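You operate a simulated robot arm through the tools that you are given. There is no shell and no other tool. Be economical: measure what you need, move in short steps, check, and stop when the job is done.

Carry out the task below with a simulated robot arm. There is one attempt and no reset: what you move stays moved.

## Task
Gauge the bore of the red cover: GO to the GOOD tray, NO GO to REWORK.
Fine: slide back at LOAD.
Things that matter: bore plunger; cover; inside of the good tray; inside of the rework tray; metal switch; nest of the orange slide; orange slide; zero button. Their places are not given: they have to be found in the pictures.

The check looks at the end state, three seconds after you hand in, the way a careful person would. Anything else that was tipped, shoved, dropped, spilled or broken makes it a failure. Lids that push on must go on centred and level and be pressed home; caps that screw on are set level and turned clockwise until they are tight.

## Robot
A 7-joint arm with a two-finger parallel gripper, fixed in place. Base frame: the origin is at the foot of the arm, x ahead of it, y to its left, z up. Readings come in m, rad, newtons and seconds.
With the tool pointing down near the work surface it reaches from about 0.3 to 0.7 m from the base axis. Its first joint turns from -1.152 to 1.152 rad. Payload 1.57 kg.
The tool frame sits at the grasp point between the pads (the TCP): z along the fingers, y along the line on which they close. The tips reach 0.03 m beyond it. Largest opening 0.11 m; finger width 0.024, thickness 0.012; the body of the gripper, 0.048 by 0.112 m, starts 0.078 m behind the TCP.
Orientation is that of the tool frame in the base frame, as a unit quaternion [w, x, y, z]. With the fingers straight down and closing along the base's y, the tool's x points along the base's -x, its y along +y and its z along -z.

## Interface
- The arm moves only by the tool servo_tool. Its argument "deltas" is a list of rows, each an object of numbers (a shift or turn left out is 0, a gripper value left out holds the last): "wx", "wy", "wz": the turn, a rotation vector about the tool's x, y, z in rad; "tx", "ty", "tz": the shift along the tool's x, y, z in m; "fingers": the opening, from 0 (shut) to 1 (fully open). In form: [{"wx": .., "wy": .., "wz": .., "tx": .., "ty": .., "tz": .., "fingers": ..}, ...]. A call has 1 to 8 rows; each row shifts and turns the commanded pose from where the row before left it, along the tool's axes as they then stand. A row lasts 0.2 s, in which the tool goes at most 0.05 m and 0.15 rad; a call with a longer step from one row to the next is refused whole, and so is a gripper value outside its range. A pose out of reach is approached as far as the arm can. The call stops where the force on the tool passes 90 N (or 10 N more than at its start, if that is more) or the arm is blocked; 0.2 s more then pass. The fingers move at their own pace (about 0.108 m/s each) and stop on an object; they squeeze with about 24 N. The grip force told is the motor's: it shows also when the fingers shut on nothing. Time passes only in rows, and 0.2 s behind the last, so rows that do not move let the fingers close. It gives the time, the measured TCP pose, the force on the tool (base axes), the opening and the grip force at its end, in the units of the frame above (readings bear some noise), with the torque about the TCP (base axes, N m) and any sound that the robot's microphone picked up.
- Cameras (640 x 400 px; columns grow to the right, rows downward): "scene" is fixed at [0.1811, -0.4099, 1.4052]; the picture's right is [0.59, -0.81, 0.00], its down [-0.46, -0.33, -0.83] and it looks along [0.67, 0.49, -0.56] (base axes); focal length 214 px, centre (320, 200). "wrist" rides on the gripper at [0.07, 0.016, -0.141] in the tool frame; the picture's right is [-0.23, 0.97, 0.00], its down [-0.85, -0.20, -0.48] and it looks along [-0.47, -0.11, 0.88] (tool axes); focal length 222 px, centre (320, 200).
- camera(camera): a new picture of that camera. The clock stands still meanwhile.
- pixel_to_xyz(camera, pixels): there is no depth. For up to 12 entries [column, row, z] of the newest picture of that camera ("zoom" is the newest enlarged one), the place [x, y] in the base frame at which the ray of that pixel passes the height z, good to about 0.002 m. The clock stands still meanwhile.
- enlarge(camera, box): a new picture of the part [left, top, right, bottom] of that camera's present view, enlarged. The clock stands still meanwhile.
- close_job(): hands the job in; it is judged then, once.

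Keep the steps short. Do not move on a guess: measure, check each grasp and each placing, and mend mistakes. In all there are 80 turns and 46 pictures (those below and enlarged ones count). Leave the gripper open and the arm clear of the work at the hand-in unless told otherwise, and finish with a single line.

The tools are called after ">>>" as a command line: name --argument value ..., lists and objects as JSON in quotes. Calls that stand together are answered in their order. servo_tool: Moves the arm, as the interface text tells. Its arguments: {"type":"object","properties":{"deltas":{"type":"array","items":{"type":"object","properties":{"wx":{"type":"number"},"wy":{"type":"number"},"wz":{"type":"number"},"tx":{"type":"number"},"ty":{"type":"number"},"tz":{"type":"number"},"fingers":{"type":"number"}}}}},"required":["deltas"]} The other tools are called the same way: camera (camera) takes a picture; pixel_to_xyz (camera, pixels) gives the place at which the rays of pixels pass given heights; enlarge (camera, box) takes an enlarged picture of a part of a camera's view; close_job () hands the job in.

At the start:

```text
time: 0.0
eef_pos: [0.317, -0.1171, 1.2763]
orientation: [0.0, 0.0, 1.0, 0.0]
wrist_force: [-0.9, 0.4, 0.8]
wrist_torque: [0.0, -0.03, 0.0]
finger_gap: 0.11
grip_force: 0.0
```

scene: 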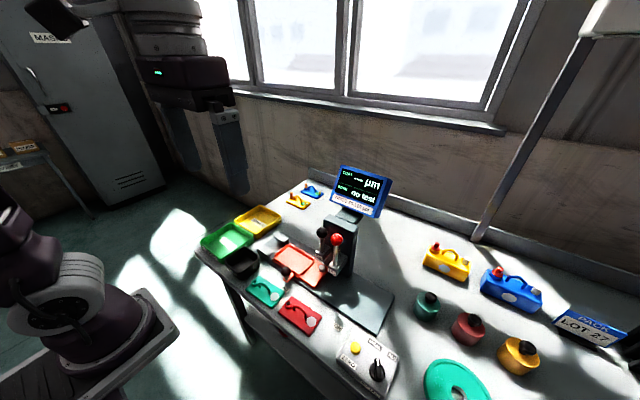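
wrist: 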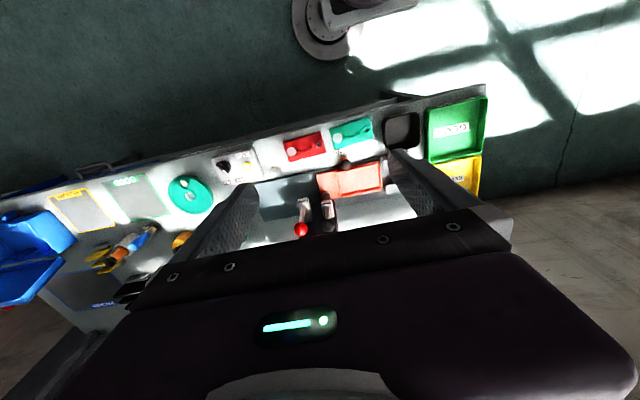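

I see a bench with a gauge, the red cover near (302,313), and trays at left. I'll enlarge the key areas first.

>>> enlarge --camera "scene" --box '[190, 200, 350, 350]'

>>> enlarge --camera "scene" --box '[300, 160, 420, 240]'

>>> enlarge --camera "scene" --box '[270, 290, 430, 400]'

```text
2.67 times, centred on (270, 275) of scene
```

zoom: 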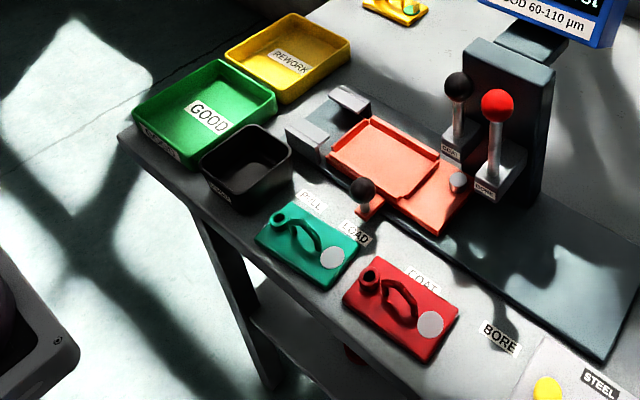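

```text
5.00 times, centred on (360, 200) of scene
```

zoom: 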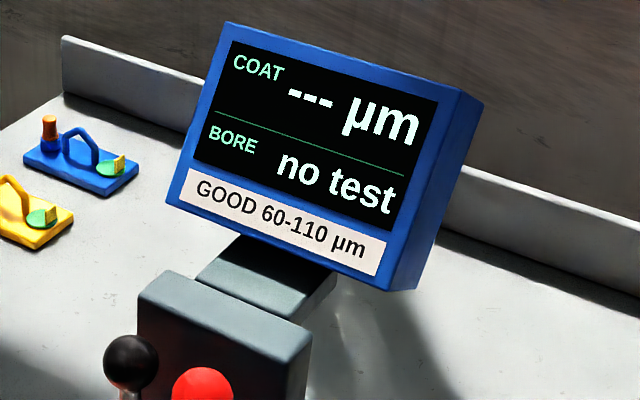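

```text
3.64 times, centred on (350, 345) of scene
```

zoom: 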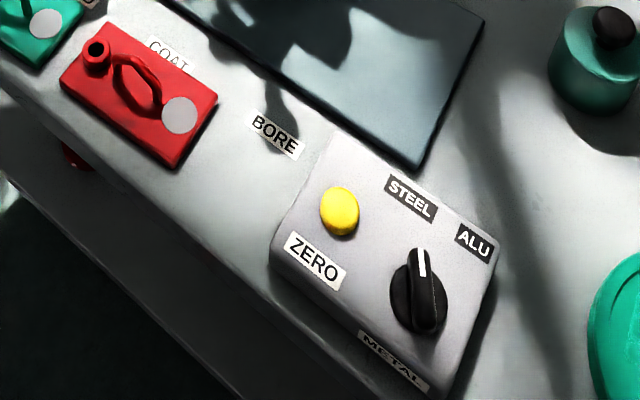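

Now I'll find heights by cross-referencing the two cameras: the cover's grey disc (scene ~(311,321), wrist ~(292,153)).

>>> enlarge --camera "wrist" --box '[210, 80, 490, 255]'

>>> pixel_to_xyz --camera "scene" --pixels '[[311.2, 321.1, 0.7], [311.2, 321.1, 0.8], [311.2, 321.1, 0.6], [311.2, 321.1, 0.9]]'

>>> pixel_to_xyz --camera "wrist" --pixels '[[292, 153, 0.7], [292, 153, 0.8], [292, 153, 0.6], [292, 153, 0.9]]'

```text
2.29 times, centred on (350, 168) of wrist
```

zoom: 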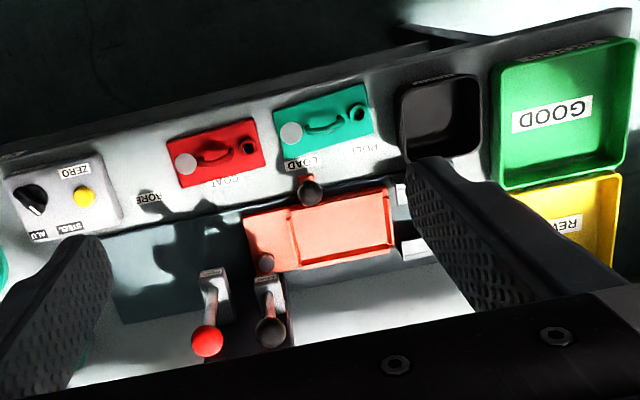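

```text
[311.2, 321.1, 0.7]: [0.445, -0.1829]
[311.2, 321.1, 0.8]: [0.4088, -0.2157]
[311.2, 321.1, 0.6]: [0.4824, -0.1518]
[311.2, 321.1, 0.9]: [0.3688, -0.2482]
```

```text
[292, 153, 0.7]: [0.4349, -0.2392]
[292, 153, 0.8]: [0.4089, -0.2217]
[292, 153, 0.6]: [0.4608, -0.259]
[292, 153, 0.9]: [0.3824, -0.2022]
```

Table is near z≈0.78. I'll cross-locate the red ball, the black ball and the slide knob.

>>> camera --camera "scene"

>>> pixel_to_xyz --camera "scene" --pixels '[[336.4, 239.75, 0.9], [336.4, 239.75, 1.0], [321.75, 232.6, 0.9], [321.75, 232.6, 1.0], [285.75, 271.25, 0.8], [285.75, 271.25, 0.85], [363, 168, 1.0], [363, 168, 1.1], [333, 168, 1.0], [333, 168, 1.1]]'

>>> pixel_to_xyz --camera "wrist" --pixels '[[300.6, 229.7, 0.9], [300.6, 229.7, 1.0], [328.1, 225.3, 0.9], [328.1, 225.3, 1.0], [346, 163.6, 0.8], [346, 163.6, 0.85]]'

```text
39 pictures are left
```

scene: 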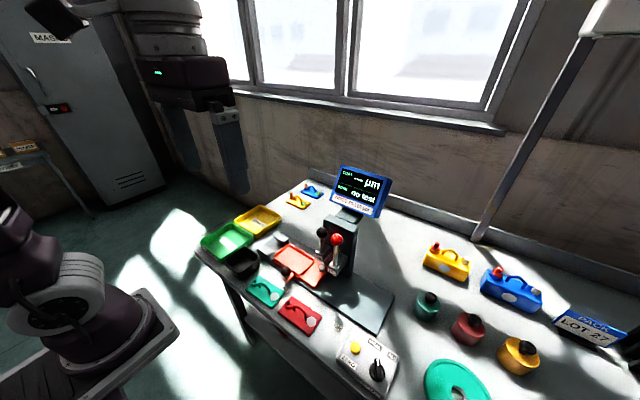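

```text
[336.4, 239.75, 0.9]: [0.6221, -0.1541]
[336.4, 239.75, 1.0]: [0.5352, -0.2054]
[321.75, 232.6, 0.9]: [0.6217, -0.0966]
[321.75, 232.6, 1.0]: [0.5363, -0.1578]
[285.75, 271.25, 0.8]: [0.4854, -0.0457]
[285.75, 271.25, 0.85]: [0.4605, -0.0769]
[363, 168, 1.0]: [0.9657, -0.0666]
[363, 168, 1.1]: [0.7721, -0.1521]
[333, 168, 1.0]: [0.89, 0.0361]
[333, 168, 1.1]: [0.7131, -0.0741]
```

```text
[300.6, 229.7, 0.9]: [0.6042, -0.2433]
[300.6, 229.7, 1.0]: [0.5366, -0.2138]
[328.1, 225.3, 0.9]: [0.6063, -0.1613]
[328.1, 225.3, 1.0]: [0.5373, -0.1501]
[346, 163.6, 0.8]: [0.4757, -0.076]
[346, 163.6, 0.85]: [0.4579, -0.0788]
```

Red ball ≈(0.535,-0.21,1.00), black ball ≈(0.536,-0.153,1.00), slide knob ≈(0.459,-0.077,0.85). I'll descend to z≈1.08 over the free front side for a closer look.

>>> servo_tool --deltas '[{"tz": 0.05}, {"tz": 0.05}, {"tz": 0.05}, {"tz": 0.04}]'

>>> camera --camera "wrist"

```text
time: 1.0
eef_pos: [0.3174, -0.1172, 1.0875]
orientation: [0.001, 0.0, 1.0, 0.001]
wrist_force: [-0.4, 0.4, -0.6]
wrist_torque: [0.04, -0.01, 0.02]
finger_gap: 0.1102
grip_force: 0.1
```

```text
38 pictures are left
```

wrist: 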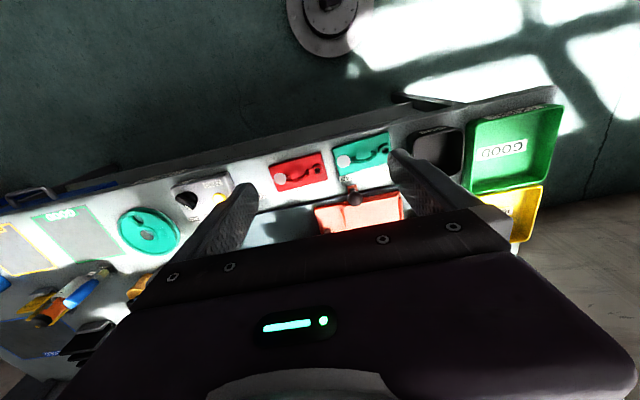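

>>> enlarge --camera "wrist" --box '[240, 125, 440, 250]'

>>> enlarge --camera "scene" --box '[265, 225, 361, 285]'

```text
3.20 times, centred on (340, 188) of wrist
```

zoom: 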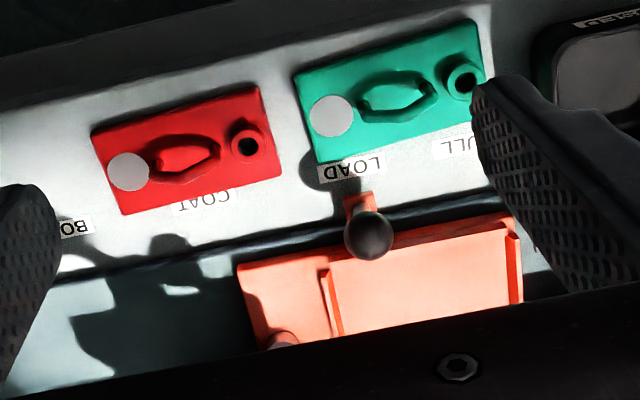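

```text
6.67 times, centred on (313, 255) of scene
```

zoom: 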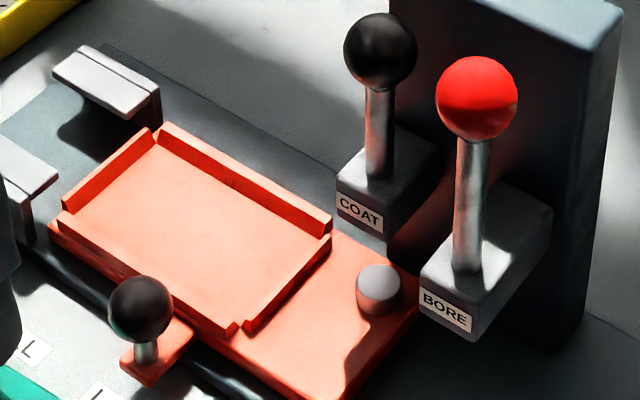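

I'll measure the labels, cover and slide using both views.

>>> pixel_to_xyz --camera "wrist" --pixels '[[349.7, 178, 0.78], [349.7, 178, 0.76], [280, 181.75, 0.8], [280, 181.75, 0.78], [317.8, 170.2, 0.8], [317.8, 170.2, 0.82], [300, 191, 0.78], [259, 196.5, 0.78], [355.3, 199.7, 0.85]]'

>>> pixel_to_xyz --camera "scene" --pixels '[[283.1, 287.4, 0.78], [283.1, 287.4, 0.76], [311.2, 321.1, 0.8], [311.2, 321.1, 0.78], [289, 302.7, 0.8], [289, 302.7, 0.82]]'

```text
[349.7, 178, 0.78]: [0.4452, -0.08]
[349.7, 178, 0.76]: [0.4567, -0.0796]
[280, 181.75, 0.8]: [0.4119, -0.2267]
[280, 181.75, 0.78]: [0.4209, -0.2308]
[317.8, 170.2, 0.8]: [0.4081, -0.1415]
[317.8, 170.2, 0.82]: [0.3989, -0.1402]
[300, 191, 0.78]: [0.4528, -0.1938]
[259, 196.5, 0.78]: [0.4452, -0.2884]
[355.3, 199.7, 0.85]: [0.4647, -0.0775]
```

```text
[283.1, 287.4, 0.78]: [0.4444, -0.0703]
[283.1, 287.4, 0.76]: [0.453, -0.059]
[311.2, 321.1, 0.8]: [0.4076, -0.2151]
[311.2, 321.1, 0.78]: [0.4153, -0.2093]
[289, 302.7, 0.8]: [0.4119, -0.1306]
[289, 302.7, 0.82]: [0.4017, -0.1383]
```

Table is ~z 0.79–0.80. I need a clear view of the nest, so I'll shift the arm toward +x and +y at the same height.

>>> servo_tool --deltas '[{"tx": -0.045, "ty": 0.02}, {"tx": -0.045, "ty": 0.02}, {"ty": 0.04}]'

>>> enlarge --camera "wrist" --box '[220, 60, 460, 210]'

```text
time: 1.8
eef_pos: [0.4067, -0.0372, 1.0857]
orientation: [0.0, 0.001, 1.0, 0.0]
wrist_force: [-0.4, 0.1, 0.0]
wrist_torque: [0.01, -0.01, -0.04]
finger_gap: 0.1099
grip_force: 0.1
```

```text
2.67 times, centred on (340, 135) of wrist
```

zoom: 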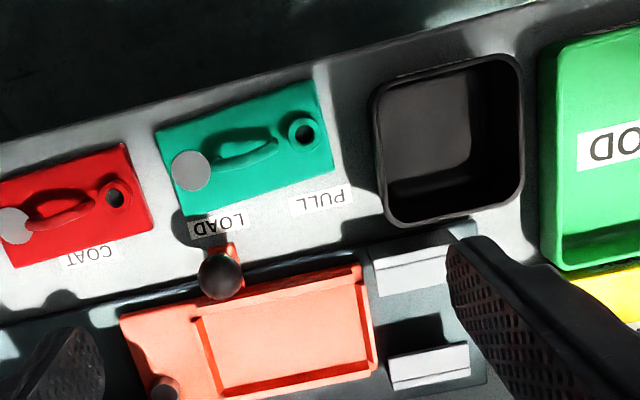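

I'll compute nest corners from both views.

>>> pixel_to_xyz --camera "zoom" --pixels '[[200, 318, 0.82], [362, 278, 0.82], [222, 393, 0.82], [372, 362, 0.82], [200, 318, 0.84], [362, 278, 0.84], [222, 393, 0.84], [372, 362, 0.84], [12, 224, 0.82], [114, 196, 0.82], [165, 388, 0.84]]'

>>> pixel_to_xyz --camera "scene" --pixels '[[300.25, 273.75, 0.82], [275.8, 257.25, 0.82], [314.5, 260.25, 0.82], [289.75, 247.5, 0.82], [300.25, 273.75, 0.84], [275.8, 257.25, 0.84], [314.5, 260.25, 0.84], [289.75, 247.5, 0.84], [322, 266, 0.84]]'

```text
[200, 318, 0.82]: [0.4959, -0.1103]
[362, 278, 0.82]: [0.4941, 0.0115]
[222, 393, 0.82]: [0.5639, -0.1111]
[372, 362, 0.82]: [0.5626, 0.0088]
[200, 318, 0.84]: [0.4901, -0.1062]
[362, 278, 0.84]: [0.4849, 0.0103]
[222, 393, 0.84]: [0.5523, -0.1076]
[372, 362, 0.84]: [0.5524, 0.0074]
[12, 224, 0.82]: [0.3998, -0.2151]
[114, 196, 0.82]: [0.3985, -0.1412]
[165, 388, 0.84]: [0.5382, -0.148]
```

```text
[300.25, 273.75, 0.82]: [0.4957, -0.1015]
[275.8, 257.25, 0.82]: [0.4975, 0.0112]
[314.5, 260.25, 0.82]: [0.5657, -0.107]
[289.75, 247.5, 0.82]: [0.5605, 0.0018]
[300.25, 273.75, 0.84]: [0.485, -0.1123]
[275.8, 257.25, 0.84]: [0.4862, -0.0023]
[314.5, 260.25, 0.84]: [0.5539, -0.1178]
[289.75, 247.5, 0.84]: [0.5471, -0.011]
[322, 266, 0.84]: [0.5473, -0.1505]
```

Nest centre ≈(0.528,-0.05), floor z≈0.82, aligned with y; the BORE label and the plunger geometry suggest the bore end goes to +y (its present orientation). I'll turn the gripper 90° so it closes across the handle.

>>> servo_tool --deltas '[{"wz": 0.1428}, {"wz": 0.1428}, {"wz": 0.1428}, {"wz": 0.1428}, {"wz": 0.1428}, {"wz": 0.1428}, {"wz": 0.1428}, {"wz": 0.1428}]'

>>> servo_tool --deltas '[{"wz": 0.1428}, {"wz": 0.1428}, {"wz": 0.1428}, {"tx": -0.04}, {"tx": -0.04}, {"tx": -0.03}]'

>>> camera --camera "wrist"

```text
time: 3.6
eef_pos: [0.4078, -0.0379, 1.0868]
orientation: [0.0, 0.541, 0.841, 0.001]
wrist_force: [0.2, -0.1, 0.4]
wrist_torque: [0.01, 0.0, 0.01]
finger_gap: 0.1098
grip_force: 0.1
```

```text
time: 5.0
eef_pos: [0.4068, -0.1465, 1.0889]
orientation: [0.0, 0.708, 0.707, 0.0]
wrist_force: [0.0, 0.3, 0.8]
wrist_torque: [-0.01, 0.01, 0.02]
finger_gap: 0.1097
grip_force: 0.0
```

```text
34 pictures are left
```

wrist: 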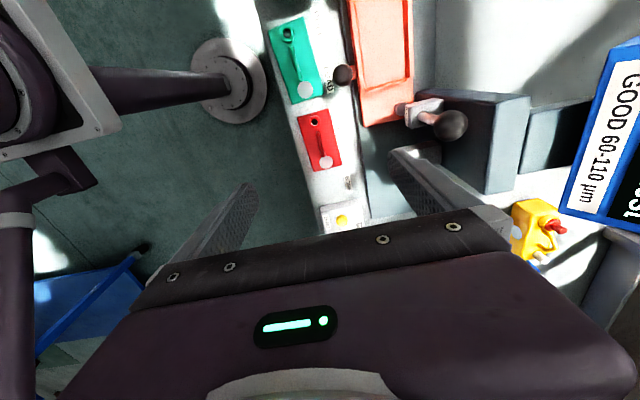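

>>> enlarge --camera "wrist" --box '[272, 95, 368, 180]'

>>> enlarge --camera "scene" --box '[270, 285, 334, 345]'

```text
4.71 times, centred on (320, 138) of wrist
```

zoom: 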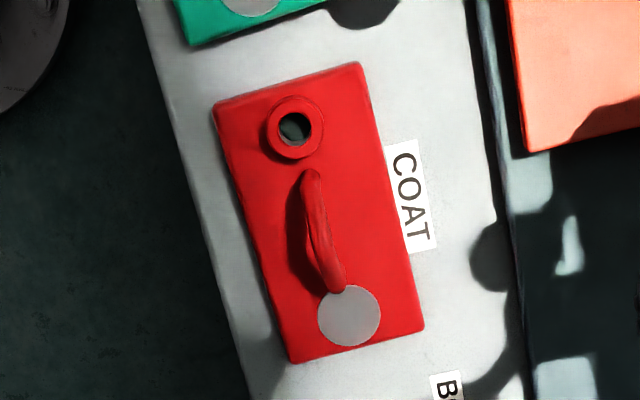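

```text
6.67 times, centred on (302, 315) of scene
```

zoom: 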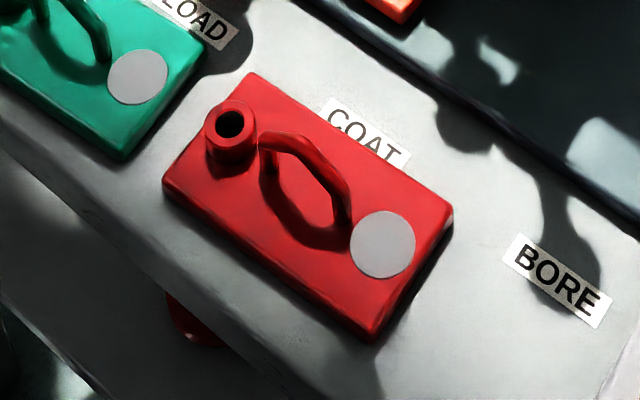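

>>> pixel_to_xyz --camera "wrist" --pixels '[[318.5, 143.3, 0.83], [318.5, 143.3, 0.85], [297.3, 117.8, 0.81], [328.1, 108.7, 0.81], [342.1, 165.2, 0.81], [313.6, 172.4, 0.81], [314.3, 122.7, 0.82], [326.2, 162.4, 0.815], [339.1, 136.9, 0.795]]'

>>> pixel_to_xyz --camera "zoom" --pixels '[[305, 155, 0.83], [305, 155, 0.85], [383, 243, 0.81], [383, 243, 0.82], [558, 283, 0.795], [452, 218, 0.81], [250, 75, 0.81], [165, 188, 0.81], [373, 335, 0.81]]'

```text
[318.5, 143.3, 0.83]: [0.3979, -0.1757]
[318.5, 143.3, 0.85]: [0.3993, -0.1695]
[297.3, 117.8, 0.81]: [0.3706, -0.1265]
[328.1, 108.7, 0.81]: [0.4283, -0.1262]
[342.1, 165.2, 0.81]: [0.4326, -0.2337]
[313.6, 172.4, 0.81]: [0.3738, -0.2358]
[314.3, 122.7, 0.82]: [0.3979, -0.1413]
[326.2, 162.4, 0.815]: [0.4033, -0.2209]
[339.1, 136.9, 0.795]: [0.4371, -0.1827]
```

```text
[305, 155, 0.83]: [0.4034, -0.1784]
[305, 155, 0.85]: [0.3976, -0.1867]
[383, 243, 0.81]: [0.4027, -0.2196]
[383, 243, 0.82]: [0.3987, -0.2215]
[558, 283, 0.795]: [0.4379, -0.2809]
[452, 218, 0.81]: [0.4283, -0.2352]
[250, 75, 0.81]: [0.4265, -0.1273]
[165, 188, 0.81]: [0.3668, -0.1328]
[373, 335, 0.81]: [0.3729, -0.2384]
```

Cover plate centre ≈(0.401,-0.180), yawed ~2°; handle arch at x≈0.400, top ≈0.845. I'll align over the handle and drop to z≈0.90.

>>> servo_tool --deltas '[{"tx": -0.0335, "ty": -0.0065, "fingers": 0.6}, {"wz": -0.035, "tz": 0.05}, {"tz": 0.05}, {"tz": 0.05}, {"tz": 0.035}]'

>>> enlarge --camera "wrist" --box '[220, 80, 460, 230]'

>>> enlarge --camera "scene" --box '[250, 265, 346, 340]'

```text
time: 6.2
eef_pos: [0.4042, -0.1799, 0.9012]
orientation: [0.0, 0.694, 0.72, 0.0]
wrist_force: [-0.7, 0.3, -0.8]
wrist_torque: [0.0, -0.03, 0.03]
finger_gap: 0.0658
grip_force: 0.1
```

```text
2.67 times, centred on (340, 155) of wrist
```

zoom: 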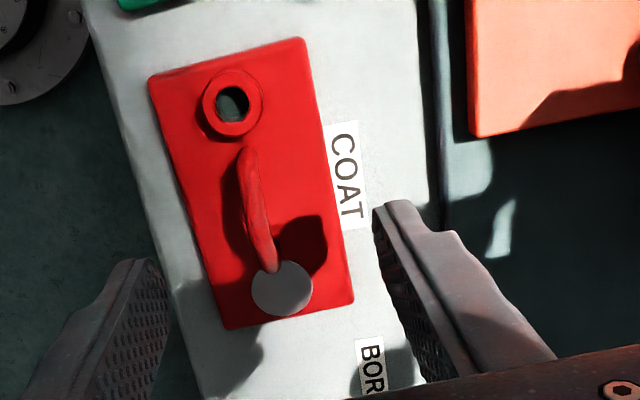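

```text
5.33 times, centred on (298, 302) of scene
```

zoom: 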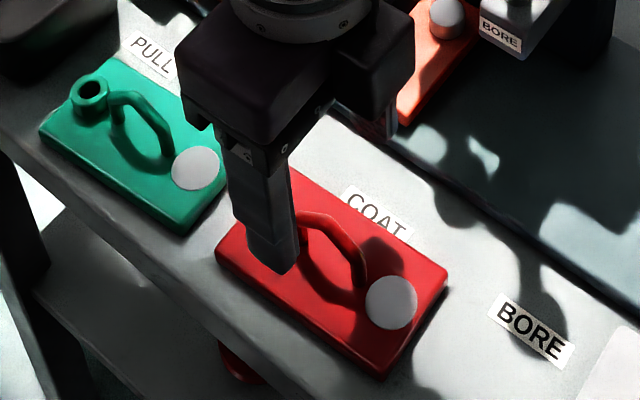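

>>> pixel_to_xyz --camera "wrist" --pixels '[[315.6, 156.9, 0.84], [312.6, 137, 0.835], [320.5, 180, 0.82], [282.8, 109.5, 0.812], [327.5, 94.7, 0.812], [346.4, 192.4, 0.812], [299.9, 202.5, 0.812]]'

```text
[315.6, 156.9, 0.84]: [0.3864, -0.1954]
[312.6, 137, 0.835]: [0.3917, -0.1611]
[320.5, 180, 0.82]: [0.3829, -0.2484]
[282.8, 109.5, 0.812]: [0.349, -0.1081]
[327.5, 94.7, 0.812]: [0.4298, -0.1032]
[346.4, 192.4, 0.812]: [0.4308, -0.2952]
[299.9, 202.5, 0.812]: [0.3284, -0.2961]
```

The wrist ray used the older picture's pose; I'll retake it and query again.

>>> camera --camera "wrist"

>>> pixel_to_xyz --camera "wrist" --pixels '[[315.6, 156.9, 0.84], [312.6, 137, 0.835], [320.5, 180, 0.82], [282.8, 109.5, 0.812], [327.5, 94.7, 0.812], [346.4, 192.4, 0.812], [299.9, 202.5, 0.812]]'

```text
29 pictures are left
```

wrist: 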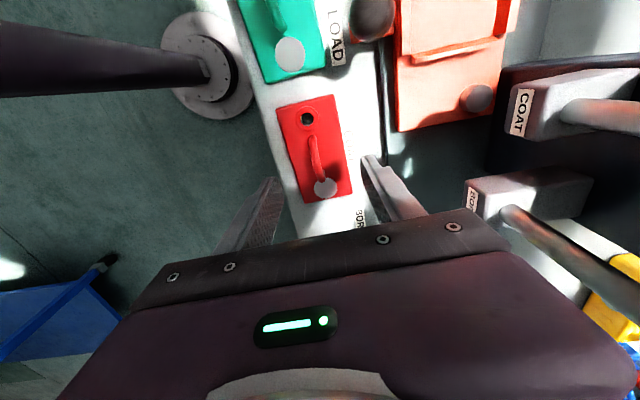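

```text
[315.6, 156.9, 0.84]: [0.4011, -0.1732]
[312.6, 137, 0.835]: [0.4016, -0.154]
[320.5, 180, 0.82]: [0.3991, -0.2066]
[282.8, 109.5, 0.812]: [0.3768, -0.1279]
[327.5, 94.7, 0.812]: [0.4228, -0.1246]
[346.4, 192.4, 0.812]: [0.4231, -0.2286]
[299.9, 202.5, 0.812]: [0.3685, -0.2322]
```

Handle at x≈0.401, y≈-0.18. I'll shift 3 mm, descend to TCP z≈0.847 and close.

>>> servo_tool --deltas '[{"ty": -0.003, "tz": 0.03}, {"tz": 0.024}, {}, {"fingers": 0.0}, {}, {}, {}]'

>>> enlarge --camera "scene" --box '[250, 265, 346, 340]'

```text
time: 7.8
eef_pos: [0.3989, -0.1796, 0.8465]
orientation: [0.0, 0.695, 0.719, 0.001]
wrist_force: [-0.9, 0.2, 0.6]
wrist_torque: [-0.05, 0.01, 0.01]
finger_gap: 0.0076
grip_force: 24.0
```

```text
5.33 times, centred on (298, 302) of scene
```

zoom: 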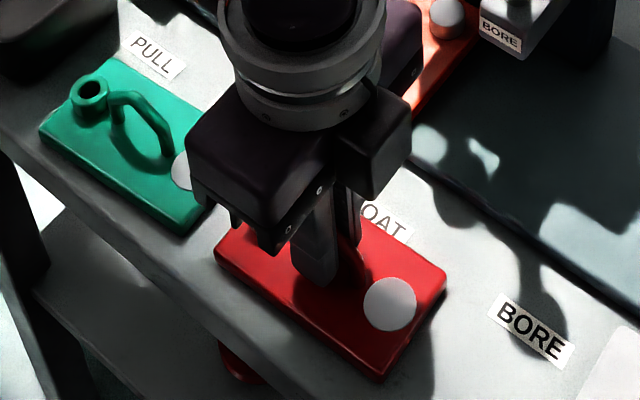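

Handle gripped (gap 7.6 mm). I'll lift 10 cm, straighten the yaw, and move +y.

>>> servo_tool --deltas '[{"tz": -0.02}, {"tz": -0.04}, {"tz": -0.04, "wz": 0.035}, {}, {"tx": 0.045}, {"tx": 0.045}, {"tx": 0.04}, {}]'

>>> camera --camera "wrist"

```text
time: 9.6
eef_pos: [0.3994, -0.0525, 0.9459]
orientation: [0.0, 0.708, 0.707, 0.0]
wrist_force: [0.0, 0.1, -2.5]
wrist_torque: [0.01, -0.01, 0.01]
finger_gap: 0.0077
grip_force: 23.7
```

```text
27 pictures are left
```

wrist: 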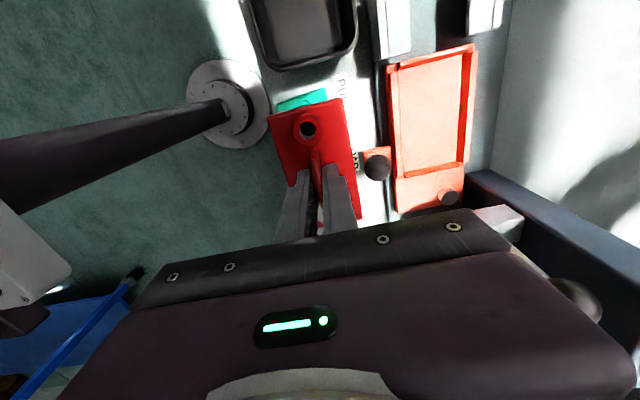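

Cover is lifted. I'll measure its pose in hand and the nest from this view.

>>> enlarge --camera "wrist" --box '[256, 20, 496, 220]'

```text
2.00 times, centred on (376, 120) of wrist
```

zoom: 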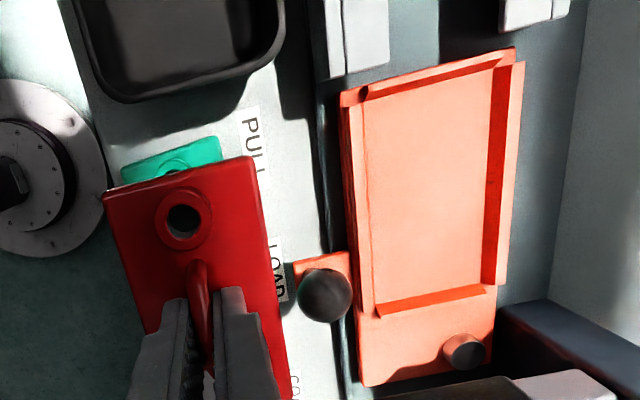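

>>> pixel_to_xyz --camera "zoom" --pixels '[[493, 72, 0.815], [483, 285, 0.815], [376, 302, 0.815], [365, 98, 0.82], [103, 193, 0.905], [252, 157, 0.905], [290, 390, 0.905], [184, 222, 0.913], [130, 312, 0.905], [324, 296, 0.85], [464, 350, 0.835]]'

```text
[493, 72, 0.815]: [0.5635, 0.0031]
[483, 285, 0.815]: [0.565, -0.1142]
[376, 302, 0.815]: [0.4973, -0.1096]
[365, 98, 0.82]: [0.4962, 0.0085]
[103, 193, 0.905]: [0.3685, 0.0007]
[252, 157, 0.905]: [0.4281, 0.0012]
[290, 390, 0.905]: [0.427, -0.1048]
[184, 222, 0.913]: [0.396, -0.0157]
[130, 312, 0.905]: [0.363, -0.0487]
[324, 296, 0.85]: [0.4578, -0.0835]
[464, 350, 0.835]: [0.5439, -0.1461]
```

Cover centre in hand ≈(0.398,-0.0535), nest centre ≈(0.529,-0.051). I'll move +x 0.131 and +y 2.5 mm at this height, then check.

>>> servo_tool --deltas '[{"ty": 0.04, "tx": 0.0025}, {"ty": 0.045}, {"ty": 0.046}, {}, {"tz": 0.03}, {}]'

>>> camera --camera "wrist"

>>> enlarge --camera "wrist" --box '[220, 50, 420, 210]'

>>> enlarge --camera "scene" --box '[250, 215, 346, 290]'

```text
time: 11.0
eef_pos: [0.5273, -0.0493, 0.917]
orientation: [0.001, 0.707, 0.707, 0.0]
wrist_force: [-0.1, -0.9, -3.2]
wrist_torque: [-0.02, 0.02, 0.0]
finger_gap: 0.0075
grip_force: 23.9
```

```text
25 pictures are left
```

wrist: 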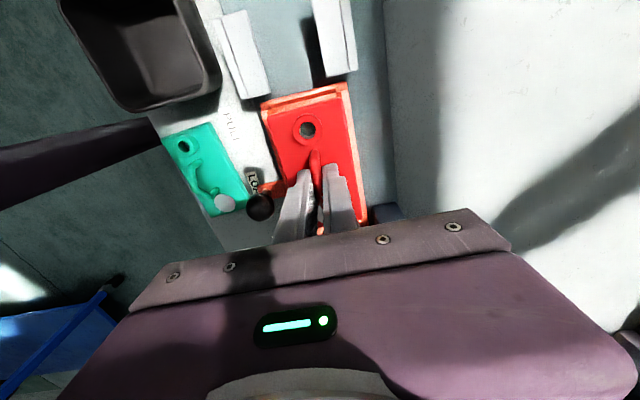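

```text
2.50 times, centred on (320, 130) of wrist
```

zoom: 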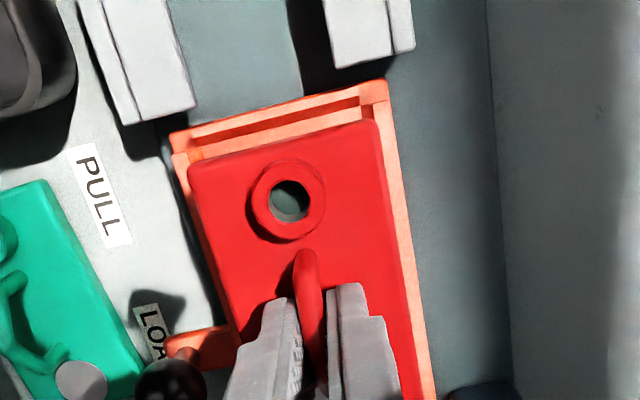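

```text
5.33 times, centred on (298, 252) of scene
```

zoom: 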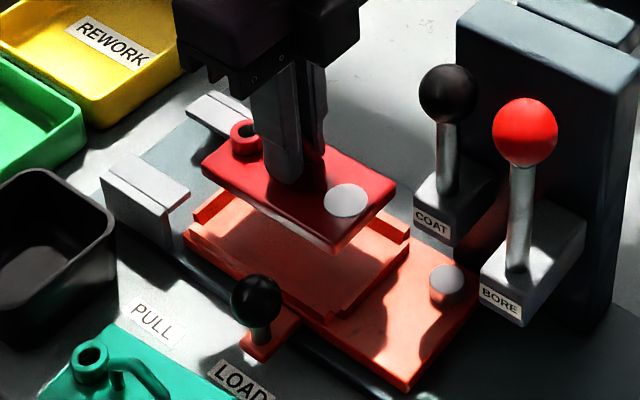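

>>> pixel_to_xyz --camera "wrist" --pixels '[[267.2, 117.2, 0.8765], [342, 98.8, 0.8765], [260, 102.8, 0.83], [347.2, 82.8, 0.83], [366.4, 210, 0.83], [359, 210, 0.8765], [308, 128.8, 0.885]]'

```text
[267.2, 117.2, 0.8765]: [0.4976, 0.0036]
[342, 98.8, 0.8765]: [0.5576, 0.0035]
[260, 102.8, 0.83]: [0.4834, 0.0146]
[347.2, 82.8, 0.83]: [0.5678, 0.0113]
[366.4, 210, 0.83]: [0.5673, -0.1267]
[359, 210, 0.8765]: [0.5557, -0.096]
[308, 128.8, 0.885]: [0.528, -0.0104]
```

Cover centre (0.5276,-0.051) vs nest (0.529,-0.051): good within clearance. Lower gently.

>>> servo_tool --deltas '[{"tz": 0.008, "ty": 0.001}, {"tz": 0.008}, {"tz": 0.008}, {"tz": 0.006}, {"tz": 0.004}, {}]'

>>> enlarge --camera "scene" --box '[260, 220, 340, 285]'

```text
time: 12.4
eef_pos: [0.5288, -0.0474, 0.8822]
orientation: [0.0, 0.707, 0.707, 0.001]
wrist_force: [0.9, 0.1, -2.7]
wrist_torque: [0.03, -0.02, -0.02]
finger_gap: 0.0078
grip_force: 24.3
```

```text
6.15 times, centred on (300, 252) of scene
```

zoom: 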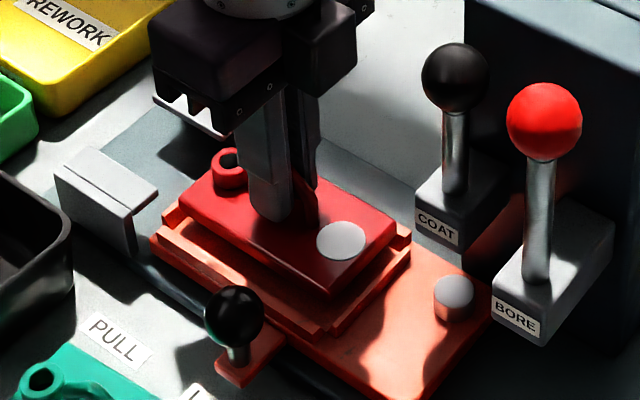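

Still slightly above the nest floor, no contact. Continuing down in small steps.

>>> servo_tool --deltas '[{"tz": 0.004}, {"tz": 0.003}, {"tz": 0.003}, {}]'

>>> enlarge --camera "scene" --box '[260, 220, 340, 285]'

```text
time: 13.4
eef_pos: [0.5295, -0.0497, 0.8729]
orientation: [0.0, 0.707, 0.707, 0.0]
wrist_force: [-21.3, -0.5, 21.4]
wrist_torque: [0.01, 0.37, 0.0]
finger_gap: 0.0079
grip_force: 23.3
```

```text
6.15 times, centred on (300, 252) of scene
```

zoom: 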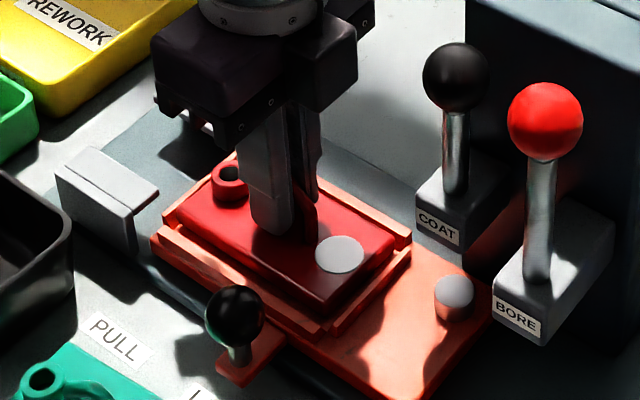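

Contact: +x wall pushes back (-21 N in x). I'll lift 3 mm, shift 3 mm toward -x and lower again.

>>> servo_tool --deltas '[{"tz": -0.004}, {"ty": -0.003}, {}, {"tz": 0.003}, {"tz": 0.003}, {}]'

>>> enlarge --camera "scene" --box '[260, 220, 340, 285]'

```text
time: 14.8
eef_pos: [0.5265, -0.0495, 0.8719]
orientation: [-0.001, 0.707, 0.707, -0.001]
wrist_force: [-15.8, 0.0, 21.0]
wrist_torque: [-0.02, 0.06, 0.02]
finger_gap: 0.0078
grip_force: 23.9
```

```text
6.15 times, centred on (300, 252) of scene
```

zoom: 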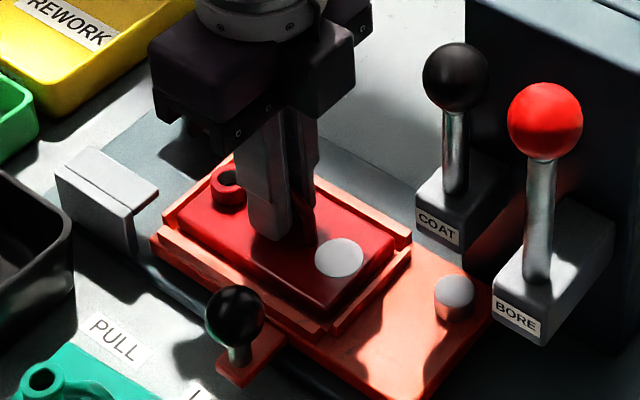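

>>> servo_tool --deltas '[{"tz": -0.004}, {"ty": -0.0025}, {}, {"tz": 0.003}, {}, {"tz": 0.002}, {}]'

```text
time: 16.4
eef_pos: [0.5254, -0.0487, 0.8718]
orientation: [0.001, 0.707, 0.707, 0.0]
wrist_force: [-3.7, -0.1, 23.3]
wrist_torque: [0.0, 0.02, 0.0]
finger_gap: 0.0079
grip_force: 24.1
```

Now the load is purely vertical at the same z: it's seated on the floor. Release with a small opening and raise.

>>> servo_tool --deltas '[{"tz": -0.0015}, {"fingers": 0.25}, {}, {}, {"tz": -0.02}, {"tz": -0.04}, {"tz": -0.04}, {}]'

>>> enlarge --camera "scene" --box '[260, 220, 340, 285]'

>>> camera --camera "wrist"

```text
time: 18.2
eef_pos: [0.525, -0.0494, 0.9725]
orientation: [0.0, 0.707, 0.708, -0.001]
wrist_force: [-0.4, 0.4, 0.0]
wrist_torque: [-0.03, 0.0, -0.02]
finger_gap: 0.0276
grip_force: 0.1
```

```text
6.15 times, centred on (300, 252) of scene
```

zoom: 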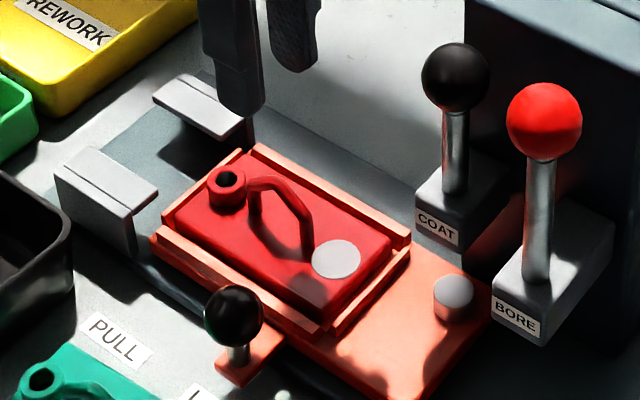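

```text
18 pictures are left
```

wrist: 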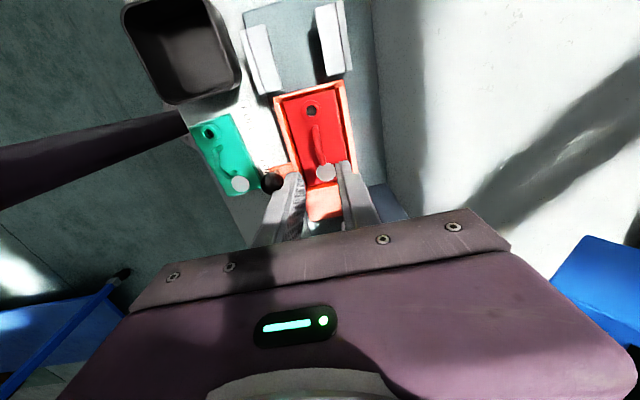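

Cover sits level in the nest with the bore at +y. Next: back off to -x and turn the gripper back (closing along y) to take the slide knob with clearance from the levers.

>>> servo_tool --deltas '[{"ty": -0.04}, {"ty": -0.04}, {"ty": -0.04}, {"wz": -0.1428}, {"wz": -0.1428}, {"wz": -0.1428}, {"wz": -0.1428}, {"wz": -0.1428}]'

>>> servo_tool --deltas '[{"wz": -0.1428}, {"wz": -0.1428}, {"wz": -0.1428}, {"wz": -0.1428}, {"wz": -0.1428}, {"wz": -0.1428, "fingers": 0.6}, {"tx": -0.02, "ty": -0.03}, {}]'

>>> enlarge --camera "wrist" --box '[220, 80, 460, 230]'

```text
time: 20.0
eef_pos: [0.4049, -0.048, 0.9712]
orientation: [0.001, 0.415, 0.91, 0.0]
wrist_force: [0.3, -0.3, 0.4]
wrist_torque: [-0.01, -0.01, 0.02]
finger_gap: 0.0274
grip_force: 0.0
```

```text
time: 21.8
eef_pos: [0.4233, -0.0784, 0.9734]
orientation: [-0.001, 0.0, 1.0, 0.0]
wrist_force: [-0.3, 0.1, -0.7]
wrist_torque: [-0.03, -0.01, -0.01]
finger_gap: 0.066
grip_force: 0.0
```

```text
2.67 times, centred on (340, 155) of wrist
```

zoom: 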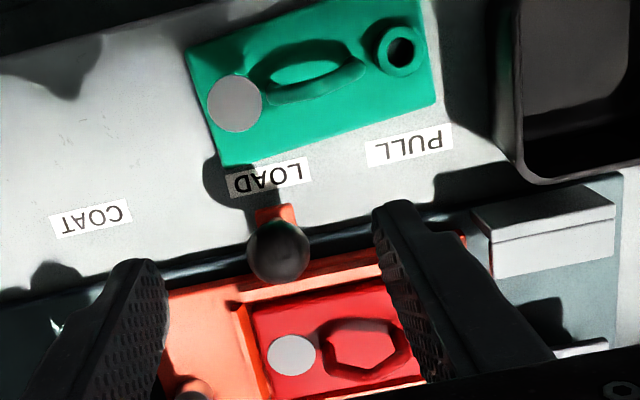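

>>> pixel_to_xyz --camera "zoom" --pixels '[[278, 252, 0.85], [278, 252, 0.84], [246, 252, 0.85], [310, 252, 0.85], [270, 178, 0.795], [90, 218, 0.795]]'

```text
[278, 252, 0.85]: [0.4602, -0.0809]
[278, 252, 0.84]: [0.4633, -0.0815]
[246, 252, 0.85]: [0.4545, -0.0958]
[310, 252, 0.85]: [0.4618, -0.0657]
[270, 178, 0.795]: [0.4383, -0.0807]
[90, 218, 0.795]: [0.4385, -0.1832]
```

Knob at (0.460,-0.081,0.85). Move over it, descend to z≈0.855 and close.

>>> servo_tool --deltas '[{"tx": -0.037, "ty": -0.0025}, {"tz": 0.04}, {"tz": 0.04}, {"tz": 0.037}, {"fingers": 0}, {}, {}, {}]'

```text
time: 23.6
eef_pos: [0.4617, -0.0787, 0.8536]
orientation: [-0.001, 0.001, 1.0, 0.0]
wrist_force: [0.1, -2.8, -16.3]
wrist_torque: [-0.04, -0.85, 0.01]
finger_gap: 0.0297
grip_force: 39.2
```

Knob gripped (30 mm). Slide it toward -y in steps to COAT first, watching forces.

>>> servo_tool --deltas '[{"tz": 0.002}, {"ty": -0.015}, {"ty": -0.025}, {"ty": -0.03}, {"ty": -0.03}, {}]'

```text
time: 25.0
eef_pos: [0.4622, -0.1792, 0.8534]
orientation: [0.0, 0.0, 1.0, 0.001]
wrist_force: [2.2, -0.4, -21.0]
wrist_torque: [0.06, -1.1, -0.01]
finger_gap: 0.0295
grip_force: 38.7
```

Smooth. Continue the second 0.10 m to BORE.

>>> servo_tool --deltas '[{"ty": -0.03, "tz": -0.002}, {"ty": -0.03}, {"ty": -0.025}, {"ty": -0.015}, {}]'

>>> enlarge --camera "scene" --box '[270, 215, 382, 300]'

```text
time: 26.2
eef_pos: [0.4618, -0.2801, 0.8563]
orientation: [0.001, 0.0, 1.0, -0.001]
wrist_force: [2.0, -0.5, 12.4]
wrist_torque: [0.1, 0.51, -0.12]
finger_gap: 0.0294
grip_force: 39.7
```

```text
4.71 times, centred on (326, 258) of scene
```

zoom: 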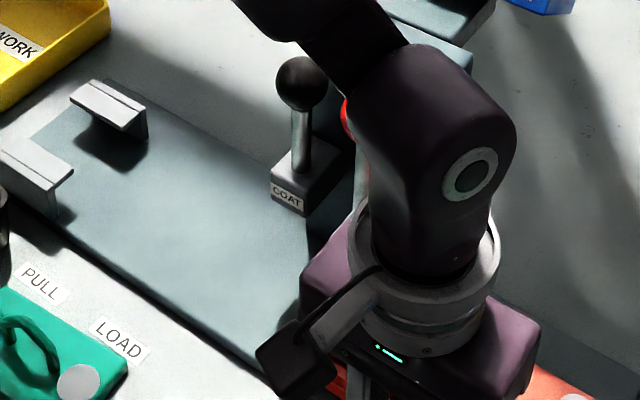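

Slide is at BORE per the knob. Release, rise clear and back away to look.

>>> servo_tool --deltas '[{"fingers": 0.5}, {}, {}, {"tz": -0.04}, {"tz": -0.05}, {"tx": 0.05}, {"tx": 0.05}, {"tx": 0.03}]'

>>> enlarge --camera "scene" --box '[290, 215, 402, 300]'

>>> enlarge --camera "wrist" --box '[240, 130, 464, 260]'

```text
time: 28.0
eef_pos: [0.3323, -0.2803, 0.9425]
orientation: [0.0, 0.0, 1.0, 0.001]
wrist_force: [-0.6, 0.0, -0.4]
wrist_torque: [-0.01, 0.01, -0.03]
finger_gap: 0.0549
grip_force: 0.1
```

```text
4.71 times, centred on (346, 258) of scene
```

zoom: 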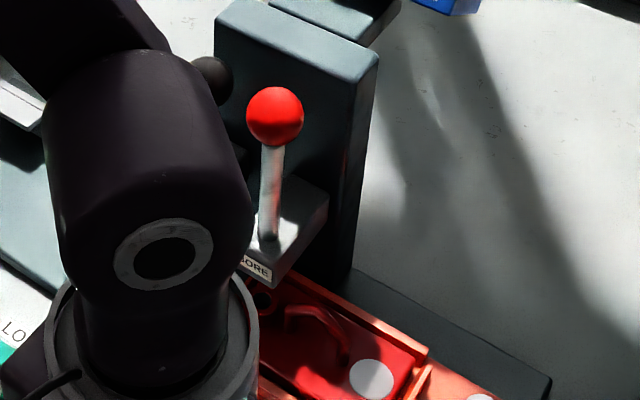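

```text
2.86 times, centred on (352, 195) of wrist
```

zoom: 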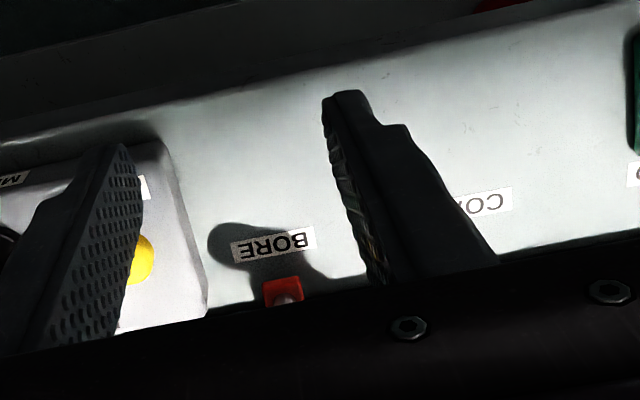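

Bore tube sits below the BORE head. Red ball centre ≈(0.53,-0.21,1.005). With fingers shut I'll rise to z≈1.08 and come above the ball.

>>> servo_tool --deltas '[{"tz": -0.05, "fingers": 0}, {"tz": -0.05}, {"tz": -0.038, "ty": 0.03}, {"ty": 0.04}, {"tx": -0.05}, {"tx": -0.05}, {"tx": -0.05}, {"tx": -0.048}]'

>>> enlarge --camera "scene" --box '[290, 190, 386, 260]'

```text
time: 29.8
eef_pos: [0.5322, -0.2142, 1.0834]
orientation: [-0.001, 0.0, 1.0, 0.0]
wrist_force: [0.5, -0.2, 0.3]
wrist_torque: [-0.01, 0.01, -0.02]
finger_gap: 0.0
grip_force: 21.3
```

```text
5.71 times, centred on (338, 225) of scene
```

zoom: 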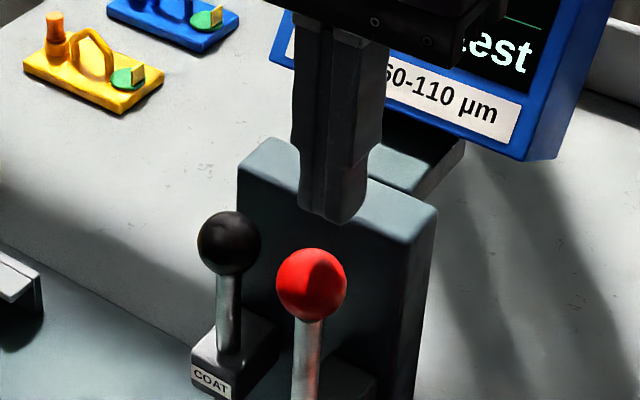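

Tip is ~5 mm too far to -y relative to the ball. Correct and lower to contact.

>>> servo_tool --deltas '[{"ty": 0.005, "tx": 0.002}, {}, {"tz": 0.015}, {"tz": 0.01}, {"tz": 0.006}, {}]'

>>> enlarge --camera "scene" --box '[290, 190, 386, 260]'

```text
time: 31.2
eef_pos: [0.5281, -0.2066, 1.0517]
orientation: [0.0, 0.0, 1.0, 0.0]
wrist_force: [0.7, -0.5, 0.9]
wrist_torque: [-0.04, 0.02, 0.05]
finger_gap: 0.0
grip_force: 21.2
```

```text
5.71 times, centred on (338, 225) of scene
```

zoom: 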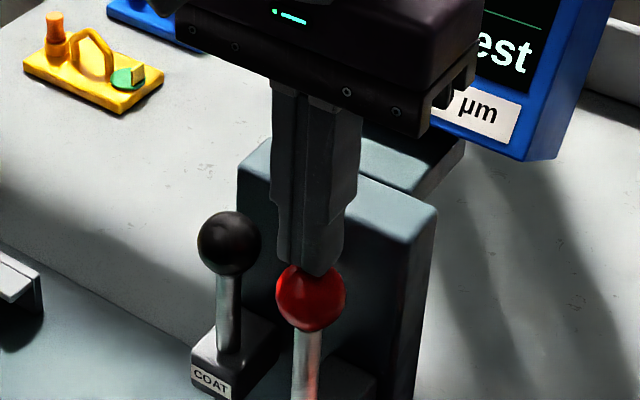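

Centred on the ball and touching lightly. Push down in small steps.

>>> servo_tool --deltas '[{"tz": 0.005}, {"tz": 0.005}, {"tz": 0.005}, {"tz": 0.005}, {}]'

```text
time: 32.4
eef_pos: [0.5254, -0.2057, 1.0301]
orientation: [0.0, 0.0, 1.0, 0.0]
wrist_force: [0.0, 2.3, 2.9]
wrist_torque: [0.06, 0.0, 0.01]
finger_gap: 0.0
grip_force: 21.4
```

>>> servo_tool --deltas '[{"ty": -0.002, "tx": -0.001}, {"tz": 0.004}, {"tz": 0.004}, {"tz": 0.004}, {}]'

>>> enlarge --camera "scene" --box '[300, 200, 396, 270]'

```text
time: 33.6
eef_pos: [0.529, -0.2083, 1.0204]
orientation: [0.0, 0.002, 1.0, 0.0]
wrist_force: [-0.9, -2.2, 3.9]
wrist_torque: [-0.08, 0.06, 0.03]
finger_gap: 0.0
grip_force: 21.1
```

```text
5.71 times, centred on (348, 235) of scene
```

zoom: 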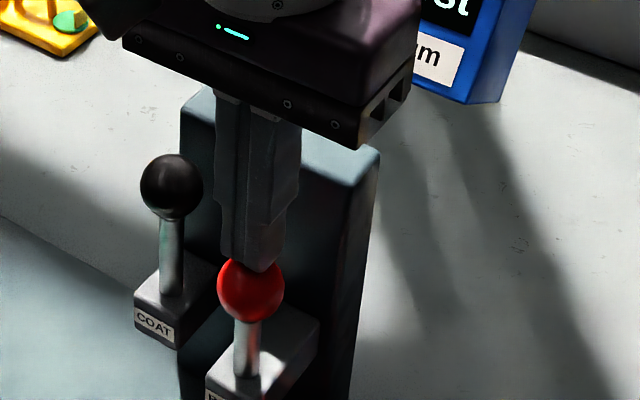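

Ball is descending with light spring force. Continue until it bottoms or a sound/reading comes.

>>> servo_tool --deltas '[{"tz": 0.004}, {"tz": 0.004}, {"tz": 0.004}, {"tz": 0.003}, {}]'

```text
time: 34.5
eef_pos: [0.5282, -0.208, 1.0147]
orientation: [0.003, 0.0, 1.0, -0.003]
wrist_force: [-11.3, 7.6, 28.1]
wrist_torque: [0.16, 0.43, -0.06]
finger_gap: 0.0
grip_force: 21.4
stopped in row 4: the force on the tool passed its limit at 99 N (the readings are from after the stop); the commanded pose is now the measured one
```

Firm stop at TCP z≈1.0147 (plunger stopped). Check the display.

>>> enlarge --camera "scene" --box '[310, 155, 406, 225]'

```text
5.71 times, centred on (358, 190) of scene
```

zoom: 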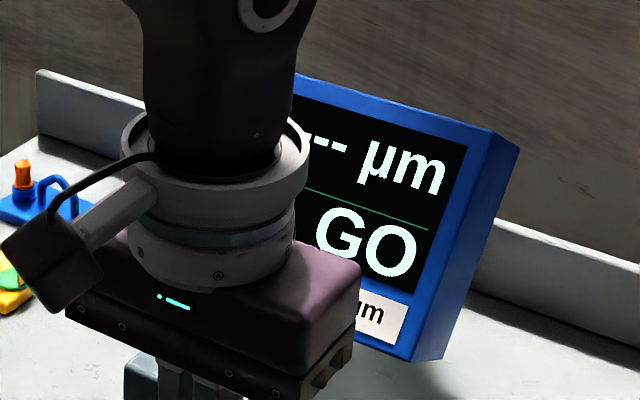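

It shows "…GO", but the left part is hidden. Rise, back off, and read the entire display.

>>> servo_tool --deltas '[{"tz": -0.03}, {"tz": -0.035}, {"tz": -0.02}, {"tx": 0.05}, {"tx": 0.05}, {"tx": 0.05}, {"tx": 0.05}]'

>>> enlarge --camera "scene" --box '[290, 160, 418, 310]'

```text
time: 36.1
eef_pos: [0.3286, -0.2081, 1.097]
orientation: [0.005, 0.001, 1.0, -0.001]
wrist_force: [-0.1, 0.6, 0.4]
wrist_torque: [0.03, -0.01, -0.03]
finger_gap: 0.0001
grip_force: 21.3
```

```text
2.67 times, centred on (354, 235) of scene
```

zoom: 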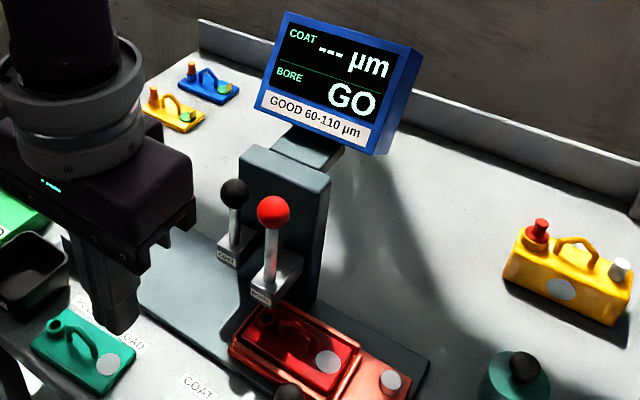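

Reads BORE: GO; the plunger sprang back up. Now return the slide: go back over the knob (0.462,-0.281).

>>> servo_tool --deltas '[{"ty": -0.04, "fingers": 0.5}, {"ty": -0.0325}, {"tx": -0.045}, {"tx": -0.045}, {"tx": -0.043}, {"tz": 0.05}, {"tz": 0.05}, {"tz": 0.05}]'

>>> servo_tool --deltas '[{"tz": 0.04}, {"tz": 0.04}, {"tz": 0.011}, {}, {"fingers": 0}, {}, {}, {}]'

```text
time: 37.9
eef_pos: [0.461, -0.2801, 0.946]
orientation: [0.003, 0.001, 1.0, -0.001]
wrist_force: [-0.2, 0.5, -0.8]
wrist_torque: [0.0, -0.01, -0.01]
finger_gap: 0.055
grip_force: 0.0
```

```text
time: 39.7
eef_pos: [0.4619, -0.2866, 0.8591]
orientation: [0.007, -0.001, 1.0, -0.007]
wrist_force: [-10.5, -26.5, 71.0]
wrist_torque: [-3.31, 0.86, 0.27]
finger_gap: 0.043
grip_force: 24.0
```

Unexpected: 71 N up, torque says the -y fingertip rests on the zero box edge. Rise straight up right away and look.

>>> servo_tool --deltas '[{"fingers": 0.4, "tz": -0.01}, {"tz": -0.03}, {"tz": -0.05}, {"tx": 0.04}, {"tx": 0.02}]'

>>> enlarge --camera "wrist" --box '[200, 70, 440, 220]'

```text
time: 40.9
eef_pos: [0.4022, -0.2809, 0.9438]
orientation: [0.004, 0.0, 1.0, -0.002]
wrist_force: [0.8, -0.4, 0.4]
wrist_torque: [-0.02, 0.0, 0.01]
finger_gap: 0.044
grip_force: 0.1
```

```text
2.67 times, centred on (320, 145) of wrist
```

zoom: 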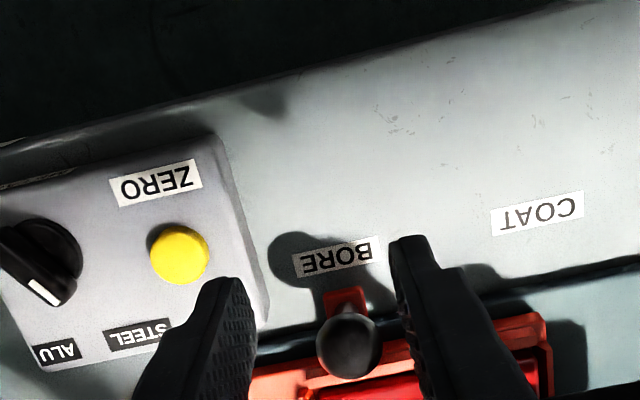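

>>> pixel_to_xyz --camera "zoom" --pixels '[[349, 346, 0.852], [349, 346, 0.845], [335, 258, 0.795], [538, 212, 0.795], [235, 280, 0.83], [180, 255, 0.835], [262, 310, 0.83]]'

```text
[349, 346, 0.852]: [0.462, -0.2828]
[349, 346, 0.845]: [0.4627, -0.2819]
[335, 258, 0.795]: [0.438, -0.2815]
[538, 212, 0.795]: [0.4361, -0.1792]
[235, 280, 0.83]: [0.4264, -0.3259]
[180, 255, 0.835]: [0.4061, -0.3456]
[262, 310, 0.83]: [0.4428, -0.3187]
```

Zero box edge at y≈-0.318, top ≈0.83. I'll re-approach with a 42 mm opening and grip higher (TCP z≈0.868, tips above the box).

>>> servo_tool --deltas '[{"fingers": 0.38, "tx": -0.03}, {"tx": -0.03, "ty": 0.001}, {"tz": 0.03}, {"tz": 0.03}, {"tz": 0.016}, {}]'

```text
time: 42.3
eef_pos: [0.465, -0.2802, 0.8692]
orientation: [0.003, -0.001, 1.0, -0.001]
wrist_force: [-0.4, -0.2, -0.2]
wrist_torque: [0.02, -0.03, 0.01]
finger_gap: 0.0421
grip_force: 0.0
```

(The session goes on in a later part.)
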